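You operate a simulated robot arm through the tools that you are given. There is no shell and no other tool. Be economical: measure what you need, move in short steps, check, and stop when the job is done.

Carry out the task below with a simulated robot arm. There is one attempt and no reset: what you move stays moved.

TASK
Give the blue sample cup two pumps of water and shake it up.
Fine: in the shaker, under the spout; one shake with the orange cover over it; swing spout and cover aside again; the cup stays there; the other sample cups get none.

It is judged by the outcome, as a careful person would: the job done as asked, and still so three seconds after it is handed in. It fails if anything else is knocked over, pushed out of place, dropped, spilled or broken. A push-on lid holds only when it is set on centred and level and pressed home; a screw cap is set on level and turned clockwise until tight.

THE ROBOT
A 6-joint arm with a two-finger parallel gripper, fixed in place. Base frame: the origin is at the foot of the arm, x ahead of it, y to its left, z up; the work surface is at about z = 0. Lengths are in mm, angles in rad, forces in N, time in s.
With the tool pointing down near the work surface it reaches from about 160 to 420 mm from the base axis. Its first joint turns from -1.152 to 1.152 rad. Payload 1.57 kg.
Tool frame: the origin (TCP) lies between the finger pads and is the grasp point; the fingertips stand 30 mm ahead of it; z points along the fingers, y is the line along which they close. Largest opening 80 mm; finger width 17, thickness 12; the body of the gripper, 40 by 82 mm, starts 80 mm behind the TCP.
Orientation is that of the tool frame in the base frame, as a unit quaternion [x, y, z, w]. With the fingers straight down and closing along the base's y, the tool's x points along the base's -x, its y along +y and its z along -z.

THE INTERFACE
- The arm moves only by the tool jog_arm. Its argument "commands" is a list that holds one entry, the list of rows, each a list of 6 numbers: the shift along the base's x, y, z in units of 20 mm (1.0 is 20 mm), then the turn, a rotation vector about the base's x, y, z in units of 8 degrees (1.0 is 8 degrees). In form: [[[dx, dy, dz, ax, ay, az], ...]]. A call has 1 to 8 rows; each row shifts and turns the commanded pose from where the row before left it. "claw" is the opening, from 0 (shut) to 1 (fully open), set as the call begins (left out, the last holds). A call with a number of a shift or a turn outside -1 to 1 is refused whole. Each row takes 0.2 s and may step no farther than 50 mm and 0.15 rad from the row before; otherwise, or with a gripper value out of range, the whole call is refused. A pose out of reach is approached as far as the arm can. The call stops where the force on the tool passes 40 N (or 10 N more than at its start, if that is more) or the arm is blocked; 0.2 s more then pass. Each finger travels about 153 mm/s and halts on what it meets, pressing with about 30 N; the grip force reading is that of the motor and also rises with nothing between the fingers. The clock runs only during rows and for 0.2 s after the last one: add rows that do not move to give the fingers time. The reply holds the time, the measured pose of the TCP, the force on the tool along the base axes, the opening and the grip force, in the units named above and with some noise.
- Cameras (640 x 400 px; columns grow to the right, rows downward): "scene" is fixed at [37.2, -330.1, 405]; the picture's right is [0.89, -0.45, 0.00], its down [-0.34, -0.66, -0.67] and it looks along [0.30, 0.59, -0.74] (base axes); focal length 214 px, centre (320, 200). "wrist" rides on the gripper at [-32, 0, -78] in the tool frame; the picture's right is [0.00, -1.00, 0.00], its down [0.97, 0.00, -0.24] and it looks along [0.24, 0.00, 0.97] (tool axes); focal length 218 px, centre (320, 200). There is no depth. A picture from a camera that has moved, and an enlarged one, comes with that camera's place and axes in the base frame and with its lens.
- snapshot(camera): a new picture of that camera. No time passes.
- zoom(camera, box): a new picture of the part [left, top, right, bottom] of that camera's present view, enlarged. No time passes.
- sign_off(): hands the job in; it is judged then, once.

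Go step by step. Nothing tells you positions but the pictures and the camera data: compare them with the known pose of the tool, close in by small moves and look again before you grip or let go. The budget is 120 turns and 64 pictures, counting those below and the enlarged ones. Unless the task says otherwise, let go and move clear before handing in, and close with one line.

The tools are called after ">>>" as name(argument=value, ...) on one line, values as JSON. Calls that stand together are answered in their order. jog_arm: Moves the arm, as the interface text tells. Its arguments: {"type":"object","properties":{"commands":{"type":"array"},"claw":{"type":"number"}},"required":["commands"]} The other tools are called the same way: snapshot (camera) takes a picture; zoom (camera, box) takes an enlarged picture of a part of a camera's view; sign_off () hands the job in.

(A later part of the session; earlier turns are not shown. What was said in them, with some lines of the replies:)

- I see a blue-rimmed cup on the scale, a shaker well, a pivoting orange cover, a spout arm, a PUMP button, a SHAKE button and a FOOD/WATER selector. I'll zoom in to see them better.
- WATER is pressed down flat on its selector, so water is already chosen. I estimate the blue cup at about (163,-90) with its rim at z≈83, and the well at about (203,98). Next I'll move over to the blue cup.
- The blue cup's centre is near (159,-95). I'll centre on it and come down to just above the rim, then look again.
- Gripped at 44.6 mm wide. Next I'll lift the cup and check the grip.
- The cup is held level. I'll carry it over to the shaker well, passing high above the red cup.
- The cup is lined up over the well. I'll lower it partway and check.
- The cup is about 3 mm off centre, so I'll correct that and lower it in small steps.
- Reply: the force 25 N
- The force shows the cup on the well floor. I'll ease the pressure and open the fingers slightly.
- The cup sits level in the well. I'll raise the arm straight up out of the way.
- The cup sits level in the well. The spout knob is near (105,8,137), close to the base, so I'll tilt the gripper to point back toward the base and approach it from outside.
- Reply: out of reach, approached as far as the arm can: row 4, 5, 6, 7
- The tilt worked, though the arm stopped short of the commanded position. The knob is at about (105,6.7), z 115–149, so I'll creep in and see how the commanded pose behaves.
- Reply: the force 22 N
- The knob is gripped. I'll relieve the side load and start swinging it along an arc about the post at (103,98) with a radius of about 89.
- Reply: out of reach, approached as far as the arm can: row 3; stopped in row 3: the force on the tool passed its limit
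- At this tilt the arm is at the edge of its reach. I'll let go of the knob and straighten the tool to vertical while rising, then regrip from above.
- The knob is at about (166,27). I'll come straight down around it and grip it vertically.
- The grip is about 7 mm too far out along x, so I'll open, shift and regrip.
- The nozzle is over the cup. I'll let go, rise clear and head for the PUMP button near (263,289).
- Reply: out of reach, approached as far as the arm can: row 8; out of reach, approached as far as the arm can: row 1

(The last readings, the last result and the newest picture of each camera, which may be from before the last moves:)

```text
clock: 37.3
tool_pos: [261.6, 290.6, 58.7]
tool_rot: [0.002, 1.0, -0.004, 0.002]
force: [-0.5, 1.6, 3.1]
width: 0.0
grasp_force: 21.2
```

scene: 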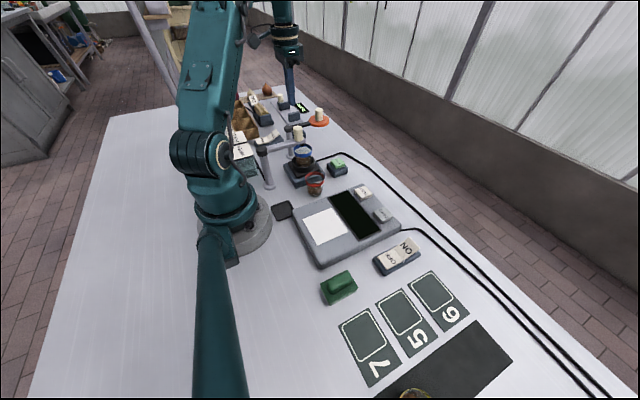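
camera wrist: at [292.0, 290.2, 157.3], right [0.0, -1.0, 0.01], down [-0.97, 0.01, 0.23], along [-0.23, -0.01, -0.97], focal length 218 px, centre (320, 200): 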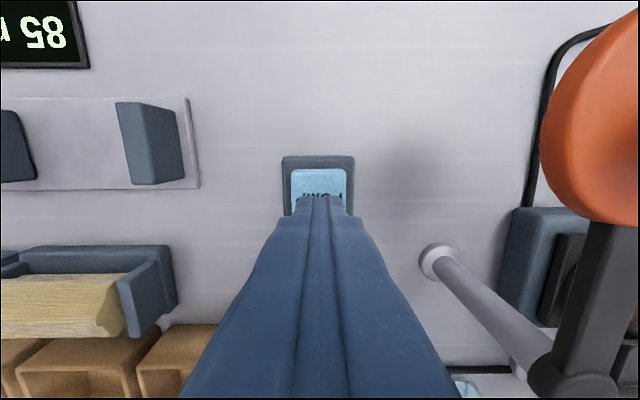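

>>> jog_arm(commands=[[[0, 0, -0.15, 0, 0, 0], [0, 0, 0, 0, 0, 0]]])

>>> zoom(camera="scene", box=[270, 125, 350, 175])

```text
clock: 37.9
tool_pos: [262.4, 289.4, 56.5]
tool_rot: [0.003, 1.0, -0.004, 0.002]
force: [-5.8, -1.0, 15.6]
width: 0.0
grasp_force: 21.2
```

```text
8.00 times, centred on (310, 150) of scene
camera zoom: at [37.2, -330.1, 405.0], right [0.89, -0.45, 0.0], down [-0.34, -0.66, -0.67], along [0.3, 0.59, -0.74], focal length 1716 px, centre (400, 600)
```

zoom: 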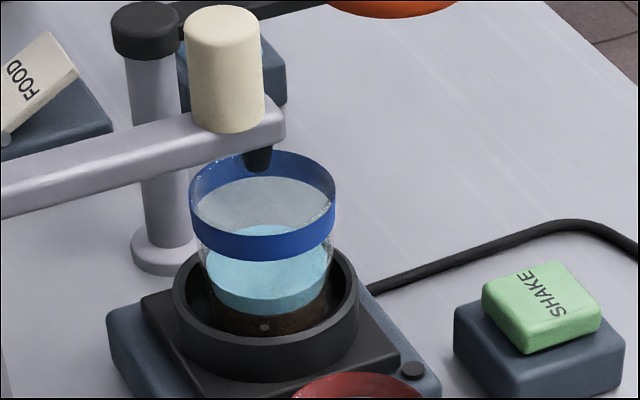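

Water is in the cup after one press. I'll let the button come up fully and press once more.

>>> jog_arm(commands=[[[0, 0, 0.5, 0, 0, 0], [0, 0, 0.3, 0, 0, 0], [0, 0, 0, 0, 0, 0], [0, 0, 0, 0, 0, 0]]])

>>> zoom(camera="scene", box=[270, 125, 350, 175])

```text
clock: 38.9
tool_pos: [260.6, 290.1, 71.4]
tool_rot: [0.003, 1.0, -0.004, 0.002]
force: [0.6, 0.3, 0.1]
width: 0.0
grasp_force: 21.5
```

```text
8.00 times, centred on (310, 150) of scene
camera zoom: at [37.2, -330.1, 405.0], right [0.89, -0.45, 0.0], down [-0.34, -0.66, -0.67], along [0.3, 0.59, -0.74], focal length 1716 px, centre (400, 600)
```

zoom: 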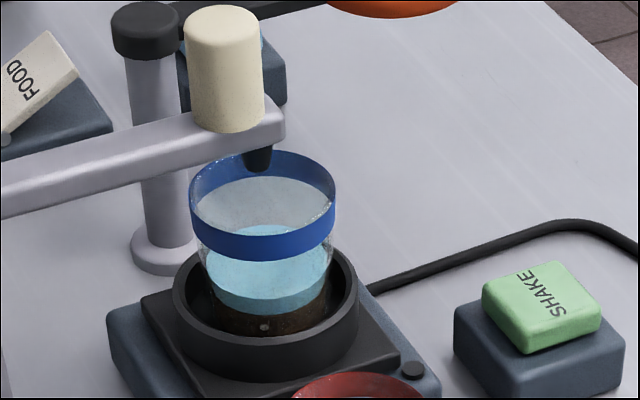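

>>> jog_arm(commands=[[[0, 0, -0.6, 0, 0, 0], [0, 0, -0.2, 0, 0, 0], [0, 0, 0, 0, 0, 0]]])

>>> zoom(camera="scene", box=[270, 125, 350, 175])

```text
clock: 39.7
tool_pos: [262.9, 289.7, 56.1]
tool_rot: [0.002, 1.0, -0.004, 0.002]
force: [-4.7, -3.8, 15.1]
width: 0.0
grasp_force: 21.1
```

```text
8.00 times, centred on (310, 150) of scene
camera zoom: at [37.2, -330.1, 405.0], right [0.89, -0.45, 0.0], down [-0.34, -0.66, -0.67], along [0.3, 0.59, -0.74], focal length 1716 px, centre (400, 600)
```

zoom: 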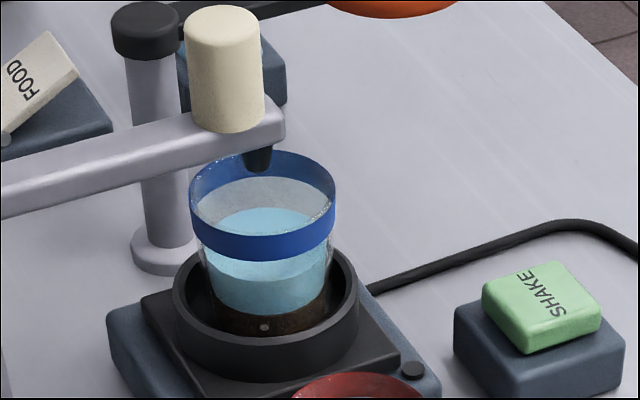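

The second pump is in and the level rose. I'll raise the arm and go back to the spout knob at about (193,97.5).

>>> jog_arm(commands=[[[0, 0, 1, 0, 0, 0], [0, 0, 1, 0, 0, 0], [0, 0, 1, 0, 0, 0], [-0.5, -0.7, 1, 0, 0, 0], [-0.5, -0.8, 1, 0, 0, 0], [-0.4, -0.9, 1, 0, 0, 0], [-0.4, -0.9, 1, 0, 0, 0], [-0.4, -0.9, 0.7, 0, 0, 0]]])

>>> jog_arm(commands=[[[-0.35, -0.9, 0, 0, 0, 0], [-0.3, -0.9, 0, 0, 0, 0], [-0.3, -0.9, 0, 0, 0, 0], [-0.3, -0.9, 0, 0, 0, 0], [0, -0.9, 0, 0, 0, 0], [0, -0.9, 0, 0, 0, 0], [0, 0, 0, 0, 0, 0]]])

```text
clock: 41.5
tool_pos: [217.6, 205.5, 208.2]
tool_rot: [0.001, 1.0, -0.005, 0.002]
force: [0.0, -0.6, -0.1]
width: 0.0
grasp_force: 20.7
```

```text
clock: 43.1
tool_pos: [192.3, 97.8, 207.6]
tool_rot: [0.002, 1.0, -0.004, 0.003]
force: [-1.2, 0.2, 0.7]
width: 0.1
grasp_force: 21.3
```

>>> jog_arm(commands=[[[0, 0, 0, 0, 0, 0], [0, 0, 0, 0, 0, 0], [0.05, 0, -1, 0, 0, 0], [0, 0, -1, 0, 0, 0], [0, 0, -0.7, 0, 0, 0], [0, 0, 0, 0, 0, 0]]], claw=0.55)

>>> jog_arm(commands=[[[0, 0, 0, 0, 0, 0], [0, 0, 0, 0, 0, 0], [0, 0, 0, 0, 0, 0]]], claw=0.2)

>>> zoom(camera="scene", box=[262, 110, 358, 170])

```text
clock: 44.5
tool_pos: [194.5, 97.3, 154.4]
tool_rot: [0.002, 1.0, -0.004, 0.003]
force: [-0.1, -0.4, 0.2]
width: 43.8
grasp_force: 0.2
```

```text
clock: 45.3
tool_pos: [194.0, 98.2, 154.8]
tool_rot: [0.003, 1.0, -0.005, 0.003]
force: [3.5, -0.5, -9.9]
width: 21.2
grasp_force: 34.6
```

```text
6.67 times, centred on (310, 140) of scene
camera zoom: at [37.2, -330.1, 405.0], right [0.89, -0.45, 0.0], down [-0.34, -0.66, -0.67], along [0.3, 0.59, -0.74], focal length 1430 px, centre (387, 600)
```

zoom: 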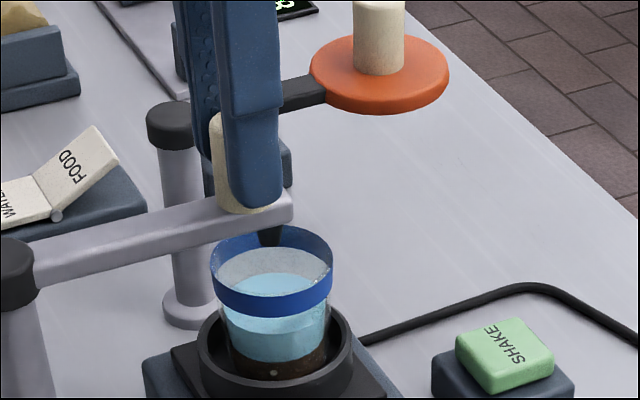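

>>> jog_arm(commands=[[[-0.07, -0.79, 0, 0, 0, 0], [-0.2, -0.76, 0, 0, 0, 0], [-0.335, -0.72, 0, 0, 0, 0], [-0.455, -0.645, 0, 0, 0, 0], [-0.585, -0.58, 0, 0, 0, 0], [0, 0, 0, 0, 0, 0]]])

>>> zoom(camera="scene", box=[230, 110, 358, 190])

```text
clock: 46.7
tool_pos: [161.3, 27.3, 155.4]
tool_rot: [0.003, 1.0, -0.004, 0.003]
force: [0.4, 3.6, -1.8]
width: 21.1
grasp_force: 34.4
```

```text
5.00 times, centred on (294, 150) of scene
camera zoom: at [37.2, -330.1, 405.0], right [0.89, -0.45, 0.0], down [-0.34, -0.66, -0.67], along [0.3, 0.59, -0.74], focal length 1072 px, centre (450, 450)
```

zoom: 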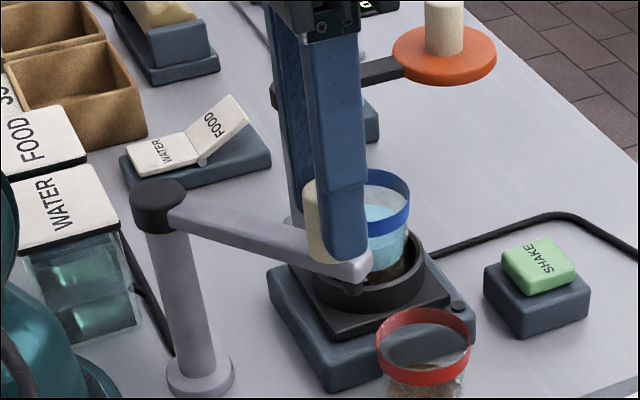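

Next I'll swing the spout a bit farther toward its original rest position.

>>> jog_arm(commands=[[[-0.62, -0.435, 0, 0, 0, 0], [-0.72, -0.335, 0, 0, 0, 0], [0, 0, 0, 0, 0, 0]]])

```text
clock: 47.5
tool_pos: [135.4, 13.1, 155.8]
tool_rot: [0.003, 1.0, -0.003, 0.003]
force: [-2.8, 11.1, 8.6]
width: 21.2
grasp_force: 34.4
```

>>> jog_arm(commands=[[[-0.76, -0.15, 0, 0, 0, 0], [-0.5, -0.04, 0, 0, 0, 0], [0, 0, 0, 0, 0, 0]]])

```text
clock: 48.3
tool_pos: [110.0, 8.3, 155.4]
tool_rot: [0.002, 1.0, -0.005, 0.003]
force: [2.2, -0.8, 4.3]
width: 21.3
grasp_force: 34.5
```

The spout is back where it started. I'll let go, rise and travel to the cover knob near (300,193).

>>> jog_arm(commands=[[[0, 0, 0, 0, 0, 0], [0, 0, 0, 0, 0, 0], [0, 0, 1, 0, 0, 0], [0, 0, 1, 0, 0, 0], [0, 0, 0.7, 0, 0, 0], [0.5, 0, 0, 0, 0, 0], [1, 0.3, 0, 0, 0, 0], [0, 0, 0, 0, 0, 0]]], claw=0.55)

>>> jog_arm(commands=[[[1, 0.9, 0, 0, 0, 0], [1, 1, 0, 0, 0, 0], [1, 1, 0, 0, 0, 0], [1, 1, 0, 0, 0, 0], [1, 1, 0, 0, 0, 0], [1, 1, 0, 0, 0, 0], [1, 1, 0, 0, 0, 0], [0, 0, 0, 0, 0, 0]]])

>>> snapshot(camera="wrist")

```text
clock: 50.1
tool_pos: [139.4, 15.7, 209.2]
tool_rot: [0.003, 1.0, -0.004, 0.002]
force: [0.3, 0.1, 0.5]
width: 44.0
grasp_force: 0.0
```

```text
clock: 51.9
tool_pos: [279.8, 152.9, 207.7]
tool_rot: [0.003, 1.0, -0.006, 0.003]
force: [0.1, -0.4, 0.4]
width: 44.1
grasp_force: 0.0
```

```text
15 pictures are left
camera wrist: at [309.3, 153.1, 287.1], right [0.0, -1.0, 0.01], down [-0.97, 0.01, 0.24], along [-0.24, -0.01, -0.97], focal length 218 px, centre (320, 200)
```

wrist: 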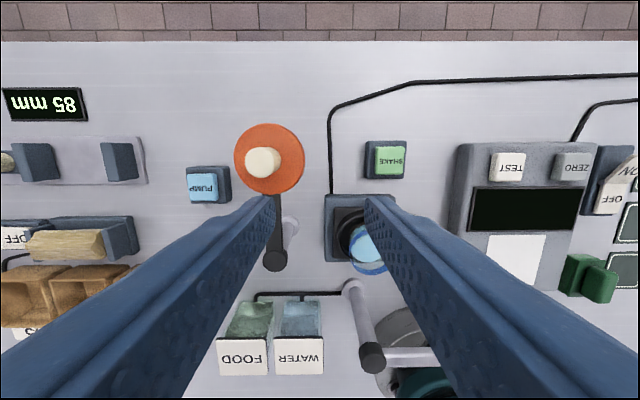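

>>> jog_arm(commands=[[[0.5, 1, 0, 0, 0, 0], [0.44, 0.98, 0, 0, 0, 0], [0, 0, -1, 0, 0, 0], [0, 0, -1, 0, 0, 0], [0, 0, -1, 0, 0, 0], [0, 0, -0.35, 0, 0, 0], [0, 0, 0, 0, 0, 0]]])

>>> zoom(camera="scene", box=[270, 80, 366, 140])

```text
clock: 53.5
tool_pos: [297.3, 192.6, 141.3]
tool_rot: [0.003, 1.0, -0.004, 0.002]
force: [0.3, -0.3, -0.4]
width: 44.1
grasp_force: 0.1
```

```text
6.67 times, centred on (318, 110) of scene
camera zoom: at [37.2, -330.1, 405.0], right [0.89, -0.45, 0.0], down [-0.34, -0.66, -0.67], along [0.3, 0.59, -0.74], focal length 1430 px, centre (333, 800)
```

zoom: 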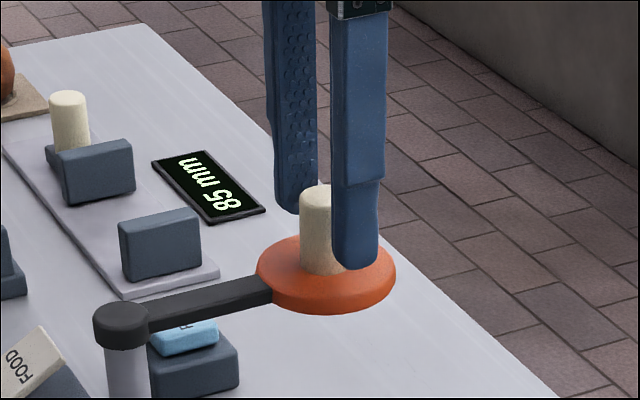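

>>> jog_arm(commands=[[[0, 0, 0, 0, 0, 0], [0, 0, 0, 0, 0, 0], [0, 0, 0, 0, 0, 0]]], claw=0.2)

>>> jog_arm(commands=[[[-0.074, -0.82, 0, 0, 0, 0], [-0.211, -0.79, 0, 0, 0, 0], [-0.343, -0.744, 0, 0, 0, 0], [-0.47, -0.67, 0, 0, 0, 0], [-0.58, -0.58, 0, 0, 0, 0], [0, 0, 0, 0, 0, 0]]])

>>> zoom(camera="scene", box=[260, 90, 372, 160])

```text
clock: 54.3
tool_pos: [298.6, 193.0, 143.4]
tool_rot: [0.002, 1.0, -0.004, 0.003]
force: [2.4, 0.3, -3.9]
width: 21.0
grasp_force: 34.2
```

```text
clock: 55.7
tool_pos: [263.7, 120.8, 141.5]
tool_rot: [0.002, 1.0, -0.005, 0.003]
force: [-1.9, 4.5, 0.7]
width: 20.9
grasp_force: 34.4
```

```text
5.71 times, centred on (316, 125) of scene
camera zoom: at [37.2, -330.1, 405.0], right [0.89, -0.45, 0.0], down [-0.34, -0.66, -0.67], along [0.3, 0.59, -0.74], focal length 1226 px, centre (343, 629)
```

zoom: 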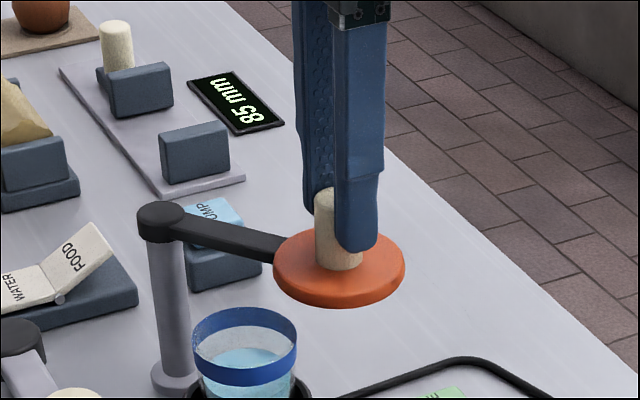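

>>> jog_arm(commands=[[[-0.67, -0.47, 0, 0, 0, 0], [-0.744, -0.343, 0, 0, 0, 0], [-0.787, -0.21, 0, 0, 0, 0], [-0.82, -0.07, 0, 0, 0, 0], [0, 0, 0, 0, 0, 0]]])

>>> zoom(camera="scene", box=[260, 110, 356, 170])

```text
clock: 56.9
tool_pos: [208.6, 99.8, 143.6]
tool_rot: [0.001, 1.0, 0.0, 0.01]
force: [27.7, 13.7, -7.5]
width: 20.9
grasp_force: 34.8
```

```text
6.67 times, centred on (308, 140) of scene
camera zoom: at [37.3, -330.1, 405.0], right [0.89, -0.45, 0.0], down [-0.34, -0.66, -0.67], along [0.3, 0.59, -0.74], focal length 1430 px, centre (400, 600)
```

zoom: 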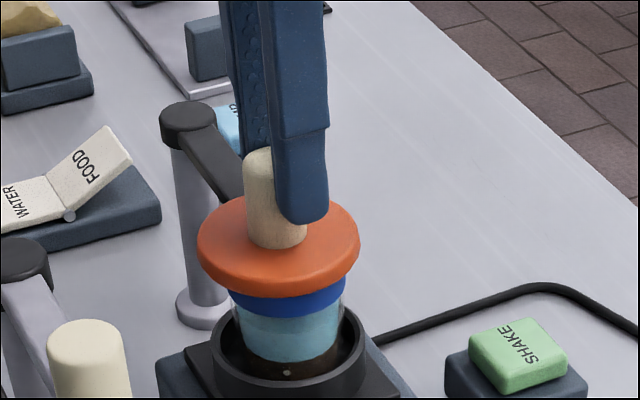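

The cover has reached its stop over the cup. I'll let go, rise and move above SHAKE at about (294,68).

>>> jog_arm(commands=[[[0.1, 0, 0, 0, 0, 0], [0, 0, 0, 0, 0, 0], [0, 0, 1, 0, 0, 0], [0, 0, 1, 0, 0, 0], [0, 0, 0.8, 0, 0, 0], [0, 0, 0, 0, 0, 0]]], claw=0.55)

>>> jog_arm(commands=[[[1, -0.4, 0, 0, 0, 0], [1, -0.4, 0, 0, 0, 0], [1, -0.4, 0, 0, 0, 0], [1, -0.38, -0.5, 0, 0, 0], [0.25, 0, -1, 0, 0, 0], [0, 0, -1, 0, 0, 0], [0, 0, -1, 0, 0, 0], [0, 0, -1, 0, 0, 0]]], claw=0)

>>> snapshot(camera="wrist")

>>> zoom(camera="scene", box=[260, 110, 372, 180])

```text
clock: 58.3
tool_pos: [204.9, 98.1, 198.1]
tool_rot: [0.003, 1.0, -0.005, 0.003]
force: [-0.2, 1.6, 0.3]
width: 43.9
grasp_force: 0.0
```

```text
clock: 60.1
tool_pos: [291.8, 67.6, 108.6]
tool_rot: [0.002, 1.0, -0.004, 0.003]
force: [-0.1, 0.6, 0.1]
width: 0.0
grasp_force: 21.3
```

```text
11 pictures are left
camera wrist: at [322.2, 67.4, 187.0], right [-0.01, -1.0, 0.01], down [-0.97, 0.01, 0.23], along [-0.23, -0.01, -0.97], focal length 218 px, centre (320, 200)
```

wrist: 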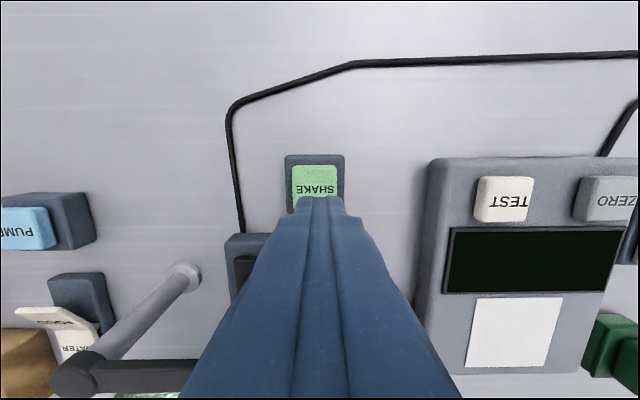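

```text
5.71 times, centred on (316, 145) of scene
camera zoom: at [37.2, -330.1, 405.0], right [0.89, -0.45, 0.0], down [-0.34, -0.66, -0.67], along [0.3, 0.59, -0.74], focal length 1226 px, centre (343, 514)
```

zoom: 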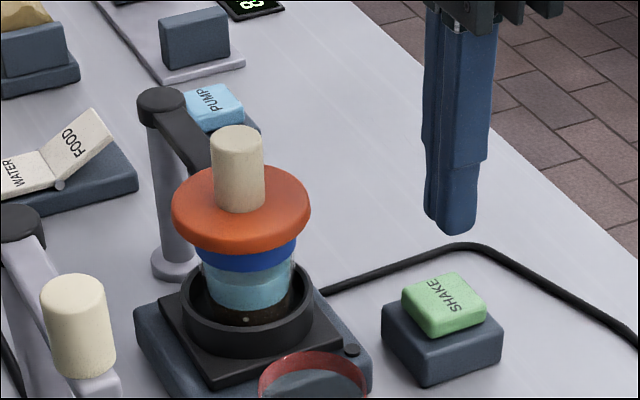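

>>> jog_arm(commands=[[[0.07, 0.1, -1, 0, 0, 0], [0, 0, -1, 0, 0, 0], [0, 0, -0.4, 0, 0, 0], [0, 0, -0.22, 0, 0, 0], [0, 0, 0, 0, 0, 0]]])

>>> zoom(camera="scene", box=[260, 110, 372, 180])

```text
clock: 61.3
tool_pos: [293.3, 68.5, 57.2]
tool_rot: [0.003, 1.0, -0.004, 0.004]
force: [-5.4, 3.6, 15.8]
width: 0.1
grasp_force: 21.3
```

```text
5.71 times, centred on (316, 145) of scene
camera zoom: at [37.2, -330.1, 405.0], right [0.89, -0.45, 0.0], down [-0.34, -0.66, -0.67], along [0.3, 0.59, -0.74], focal length 1226 px, centre (343, 514)
```

zoom: 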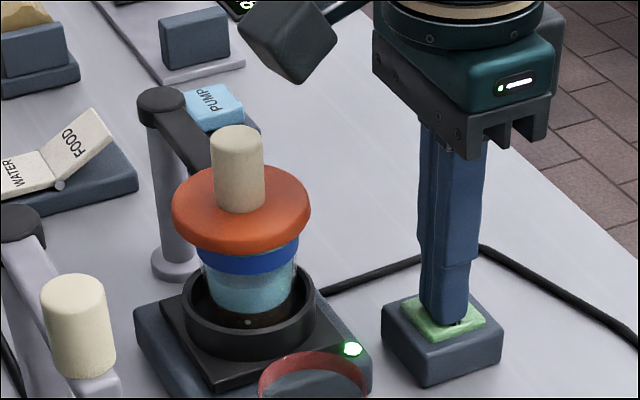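

The shaker lamp is lit. I'll lift off the button and wait for the shake to finish.

>>> jog_arm(commands=[[[0, 0, 1, 0, 0, 0], [0, 0, 1, 0, 0, 0], [0, 0, 1, 0, 0, 0], [0, 0, 1, 0, 0, 0], [0, 0, 1, 0, 0, 0], [0, 0, 1, 0, 0, 0], [0, 0, 1, 0, 0, 0], [0, 0, 0, 0, 0, 0]]])

>>> jog_arm(commands=[[[0, 0, 0, 0, 0, 0], [0, 0, 0, 0, 0, 0], [0, 0, 0, 0, 0, 0], [0, 0, 0, 0, 0, 0], [0, 0, 0, 0, 0, 0], [0, 0, 0, 0, 0, 0], [0, 0, 0, 0, 0, 0], [0, 0, 0, 0, 0, 0]]])

>>> zoom(camera="scene", box=[260, 110, 372, 180])

```text
clock: 63.1
tool_pos: [292.1, 68.8, 197.1]
tool_rot: [0.003, 1.0, -0.004, 0.003]
force: [-0.3, 0.2, -0.3]
width: 0.1
grasp_force: 21.6
```

```text
clock: 64.9
tool_pos: [291.3, 68.3, 195.4]
tool_rot: [0.003, 1.0, -0.004, 0.002]
force: [0.4, 0.1, -0.3]
width: 0.0
grasp_force: 21.5
```

```text
5.71 times, centred on (316, 145) of scene
camera zoom: at [37.2, -330.1, 405.0], right [0.89, -0.45, 0.0], down [-0.34, -0.66, -0.67], along [0.3, 0.59, -0.74], focal length 1226 px, centre (343, 514)
```

zoom: 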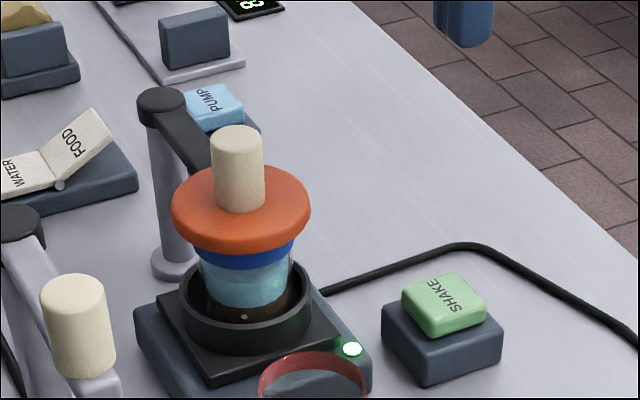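

It's still running, so I'll keep waiting.

>>> jog_arm(commands=[[[0, 0, 0, 0, 0, 0], [0, 0, 0, 0, 0, 0], [0, 0, 0, 0, 0, 0], [0, 0, 0, 0, 0, 0], [0, 0, 0, 0, 0, 0], [0, 0, 0, 0, 0, 0], [0, 0, 0, 0, 0, 0], [0, 0, 0, 0, 0, 0]]])

>>> jog_arm(commands=[[[0, 0, 0, 0, 0, 0], [0, 0, 0, 0, 0, 0], [0, 0, 0, 0, 0, 0], [0, 0, 0, 0, 0, 0], [0, 0, 0, 0, 0, 0], [0, 0, 0, 0, 0, 0], [0, 0, 0, 0, 0, 0], [0, 0, 0, 0, 0, 0]]])

>>> zoom(camera="scene", box=[260, 110, 372, 180])

```text
clock: 66.7
tool_pos: [292.5, 69.4, 195.7]
tool_rot: [0.002, 1.0, -0.005, 0.002]
force: [0.3, -0.4, -0.1]
width: 0.0
grasp_force: 21.4
```

```text
clock: 68.5
tool_pos: [291.3, 68.4, 195.8]
tool_rot: [0.003, 1.0, -0.004, 0.003]
force: [-0.4, -0.5, 0.5]
width: 0.1
grasp_force: 21.5
```

```text
5.71 times, centred on (316, 145) of scene
camera zoom: at [37.2, -330.1, 405.0], right [0.89, -0.45, 0.0], down [-0.34, -0.66, -0.67], along [0.3, 0.59, -0.74], focal length 1226 px, centre (343, 514)
```

zoom: 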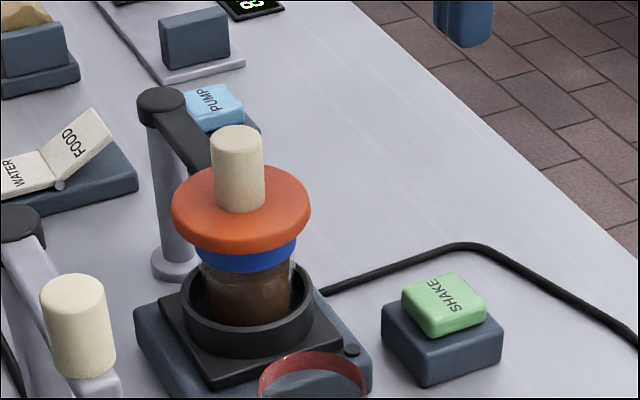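

The shake is finished and the sample is mixed, with the lamp off. I'll regrip the cover knob to swing it away.

>>> jog_arm(commands=[[[-1, 0.4, 0, 0, 0, 0], [-1, 0.4, 0, 0, 0, 0], [-1, 0.4, 0, 0, 0, 0], [-1, 0.3, 0, 0, 0, 0], [-0.3, 0, 0, 0, 0, 0], [0, 0, 0, 0, 0, 0]]], claw=0.55)

>>> jog_arm(commands=[[[0, 0, -1, 0, 0, 0], [0, 0, -1, 0, 0, 0], [0, 0, -0.6, 0, 0, 0], [0, 0, 0, 0, 0, 0]]])

>>> zoom(camera="scene", box=[260, 110, 356, 170])

```text
clock: 69.9
tool_pos: [206.1, 98.1, 195.6]
tool_rot: [0.002, 1.0, -0.004, 0.003]
force: [0.8, 0.4, 0.2]
width: 43.9
grasp_force: 0.1
```

```text
clock: 70.9
tool_pos: [207.5, 97.7, 143.4]
tool_rot: [0.003, 1.0, -0.004, 0.003]
force: [-0.1, -1.4, 0.1]
width: 43.9
grasp_force: 0.1
```

```text
6.67 times, centred on (308, 140) of scene
camera zoom: at [37.2, -330.1, 405.0], right [0.89, -0.45, 0.0], down [-0.34, -0.66, -0.67], along [0.3, 0.59, -0.74], focal length 1430 px, centre (400, 600)
```

zoom: 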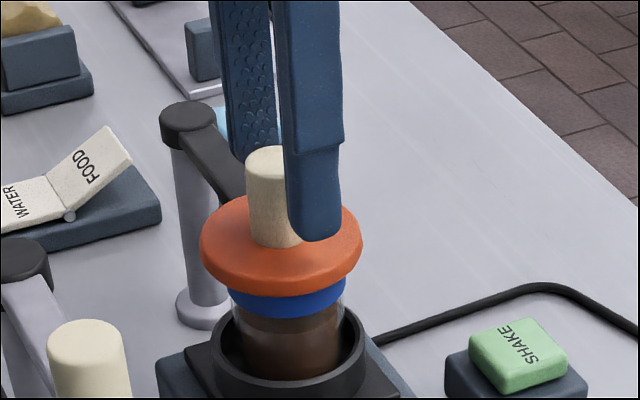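

>>> jog_arm(commands=[[[0, 0, 0, 0, 0, 0], [0, 0, 0, 0, 0, 0], [0, 0, 0, 0, 0, 0]]], claw=0.2)

>>> jog_arm(commands=[[[0.82, 0.07, 0, 0, 0, 0], [0.787, 0.21, 0, 0, 0, 0], [0.744, 0.343, 0, 0, 0, 0], [0.67, 0.47, 0, 0, 0, 0], [0, 0, 0, 0, 0, 0]]])

>>> zoom(camera="scene", box=[260, 100, 372, 170])

```text
clock: 71.7
tool_pos: [206.9, 99.2, 145.1]
tool_rot: [0.003, 1.0, -0.004, 0.002]
force: [-0.1, 8.5, -3.1]
width: 24.4
grasp_force: 4.8
```

```text
clock: 72.9
tool_pos: [268.4, 118.0, 144.4]
tool_rot: [0.002, 1.0, -0.007, 0.005]
force: [15.1, -24.4, -6.3]
width: 21.0
grasp_force: 34.6
```

```text
5.71 times, centred on (316, 135) of scene
camera zoom: at [37.3, -330.1, 405.0], right [0.89, -0.45, 0.0], down [-0.34, -0.66, -0.67], along [0.3, 0.59, -0.74], focal length 1226 px, centre (343, 571)
```

zoom: 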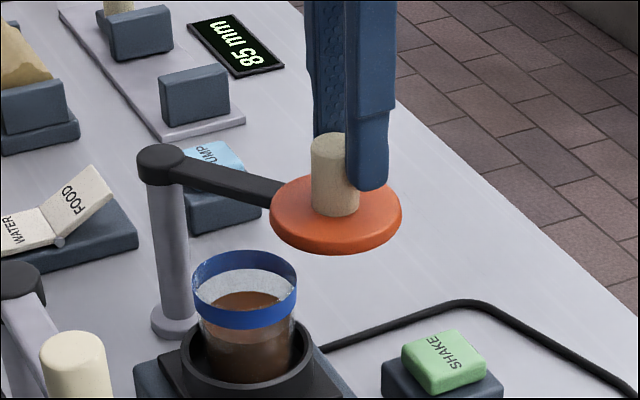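

>>> jog_arm(commands=[[[0.5, 0.63, 0, 0, 0, 0], [0.46, 0.66, 0, 0, 0, 0], [0.34, 0.74, 0, 0, 0, 0], [0.2, 0.79, 0, 0, 0, 0], [0.05, 0.8, 0, 0, 0, 0], [0, 0, 0, 0, 0, 0]]])

>>> jog_arm(commands=[[[0, 0, 0, 0, 0, 0], [0, 0, 0, 0, 0, 0], [0, 0, 1, 0, 0, 0], [0, 0, 1, 0, 0, 0], [0, 0, 1, 0, 0, 0], [-0.8, -0.6, 0.3, 0, 0, 0], [-0.8, -0.6, 0.3, 0, 0, 0], [0, 0, 0, 0, 0, 0]]], claw=0.55)

>>> snapshot(camera="scene")

>>> zoom(camera="scene", box=[230, 90, 390, 190])

```text
clock: 74.3
tool_pos: [296.4, 195.5, 144.1]
tool_rot: [0.002, 1.0, -0.004, 0.003]
force: [0.2, -0.9, 15.2]
width: 21.0
grasp_force: 34.7
```

```text
clock: 76.1
tool_pos: [266.4, 169.6, 215.4]
tool_rot: [0.003, 1.0, -0.004, 0.002]
force: [1.0, 0.1, 0.1]
width: 43.9
grasp_force: 0.0
```

```text
4 pictures are left
```

scene: 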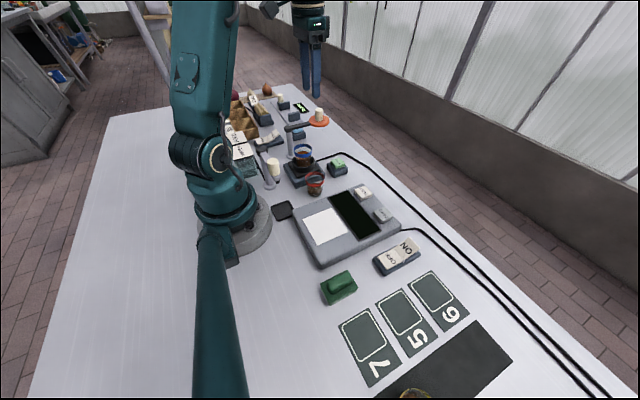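

```text
4.00 times, centred on (310, 140) of scene
camera zoom: at [37.2, -330.1, 405.0], right [0.89, -0.45, 0.0], down [-0.34, -0.66, -0.67], along [0.3, 0.59, -0.74], focal length 858 px, centre (360, 440)
```

zoom: 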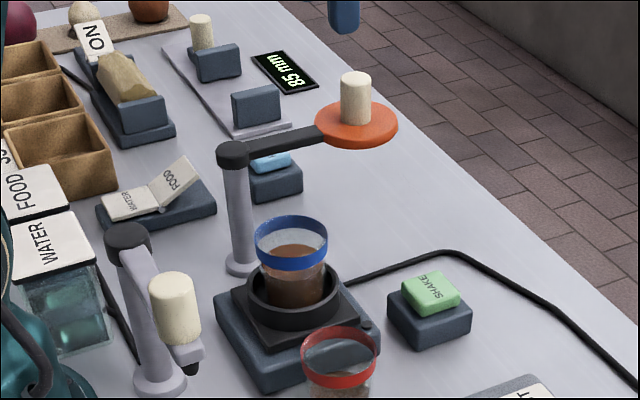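

The spout and cover are both swung aside, the mixed blue cup is standing in the shaker, and the gripper is clear. I'm handing in now.

>>> sign_off()

```text
The job is handed in.
```

The blue sample cup got two pumps of water and one shake under the orange cover. It is still in the shaker with the spout and cover swung aside, and the other cups got no water.
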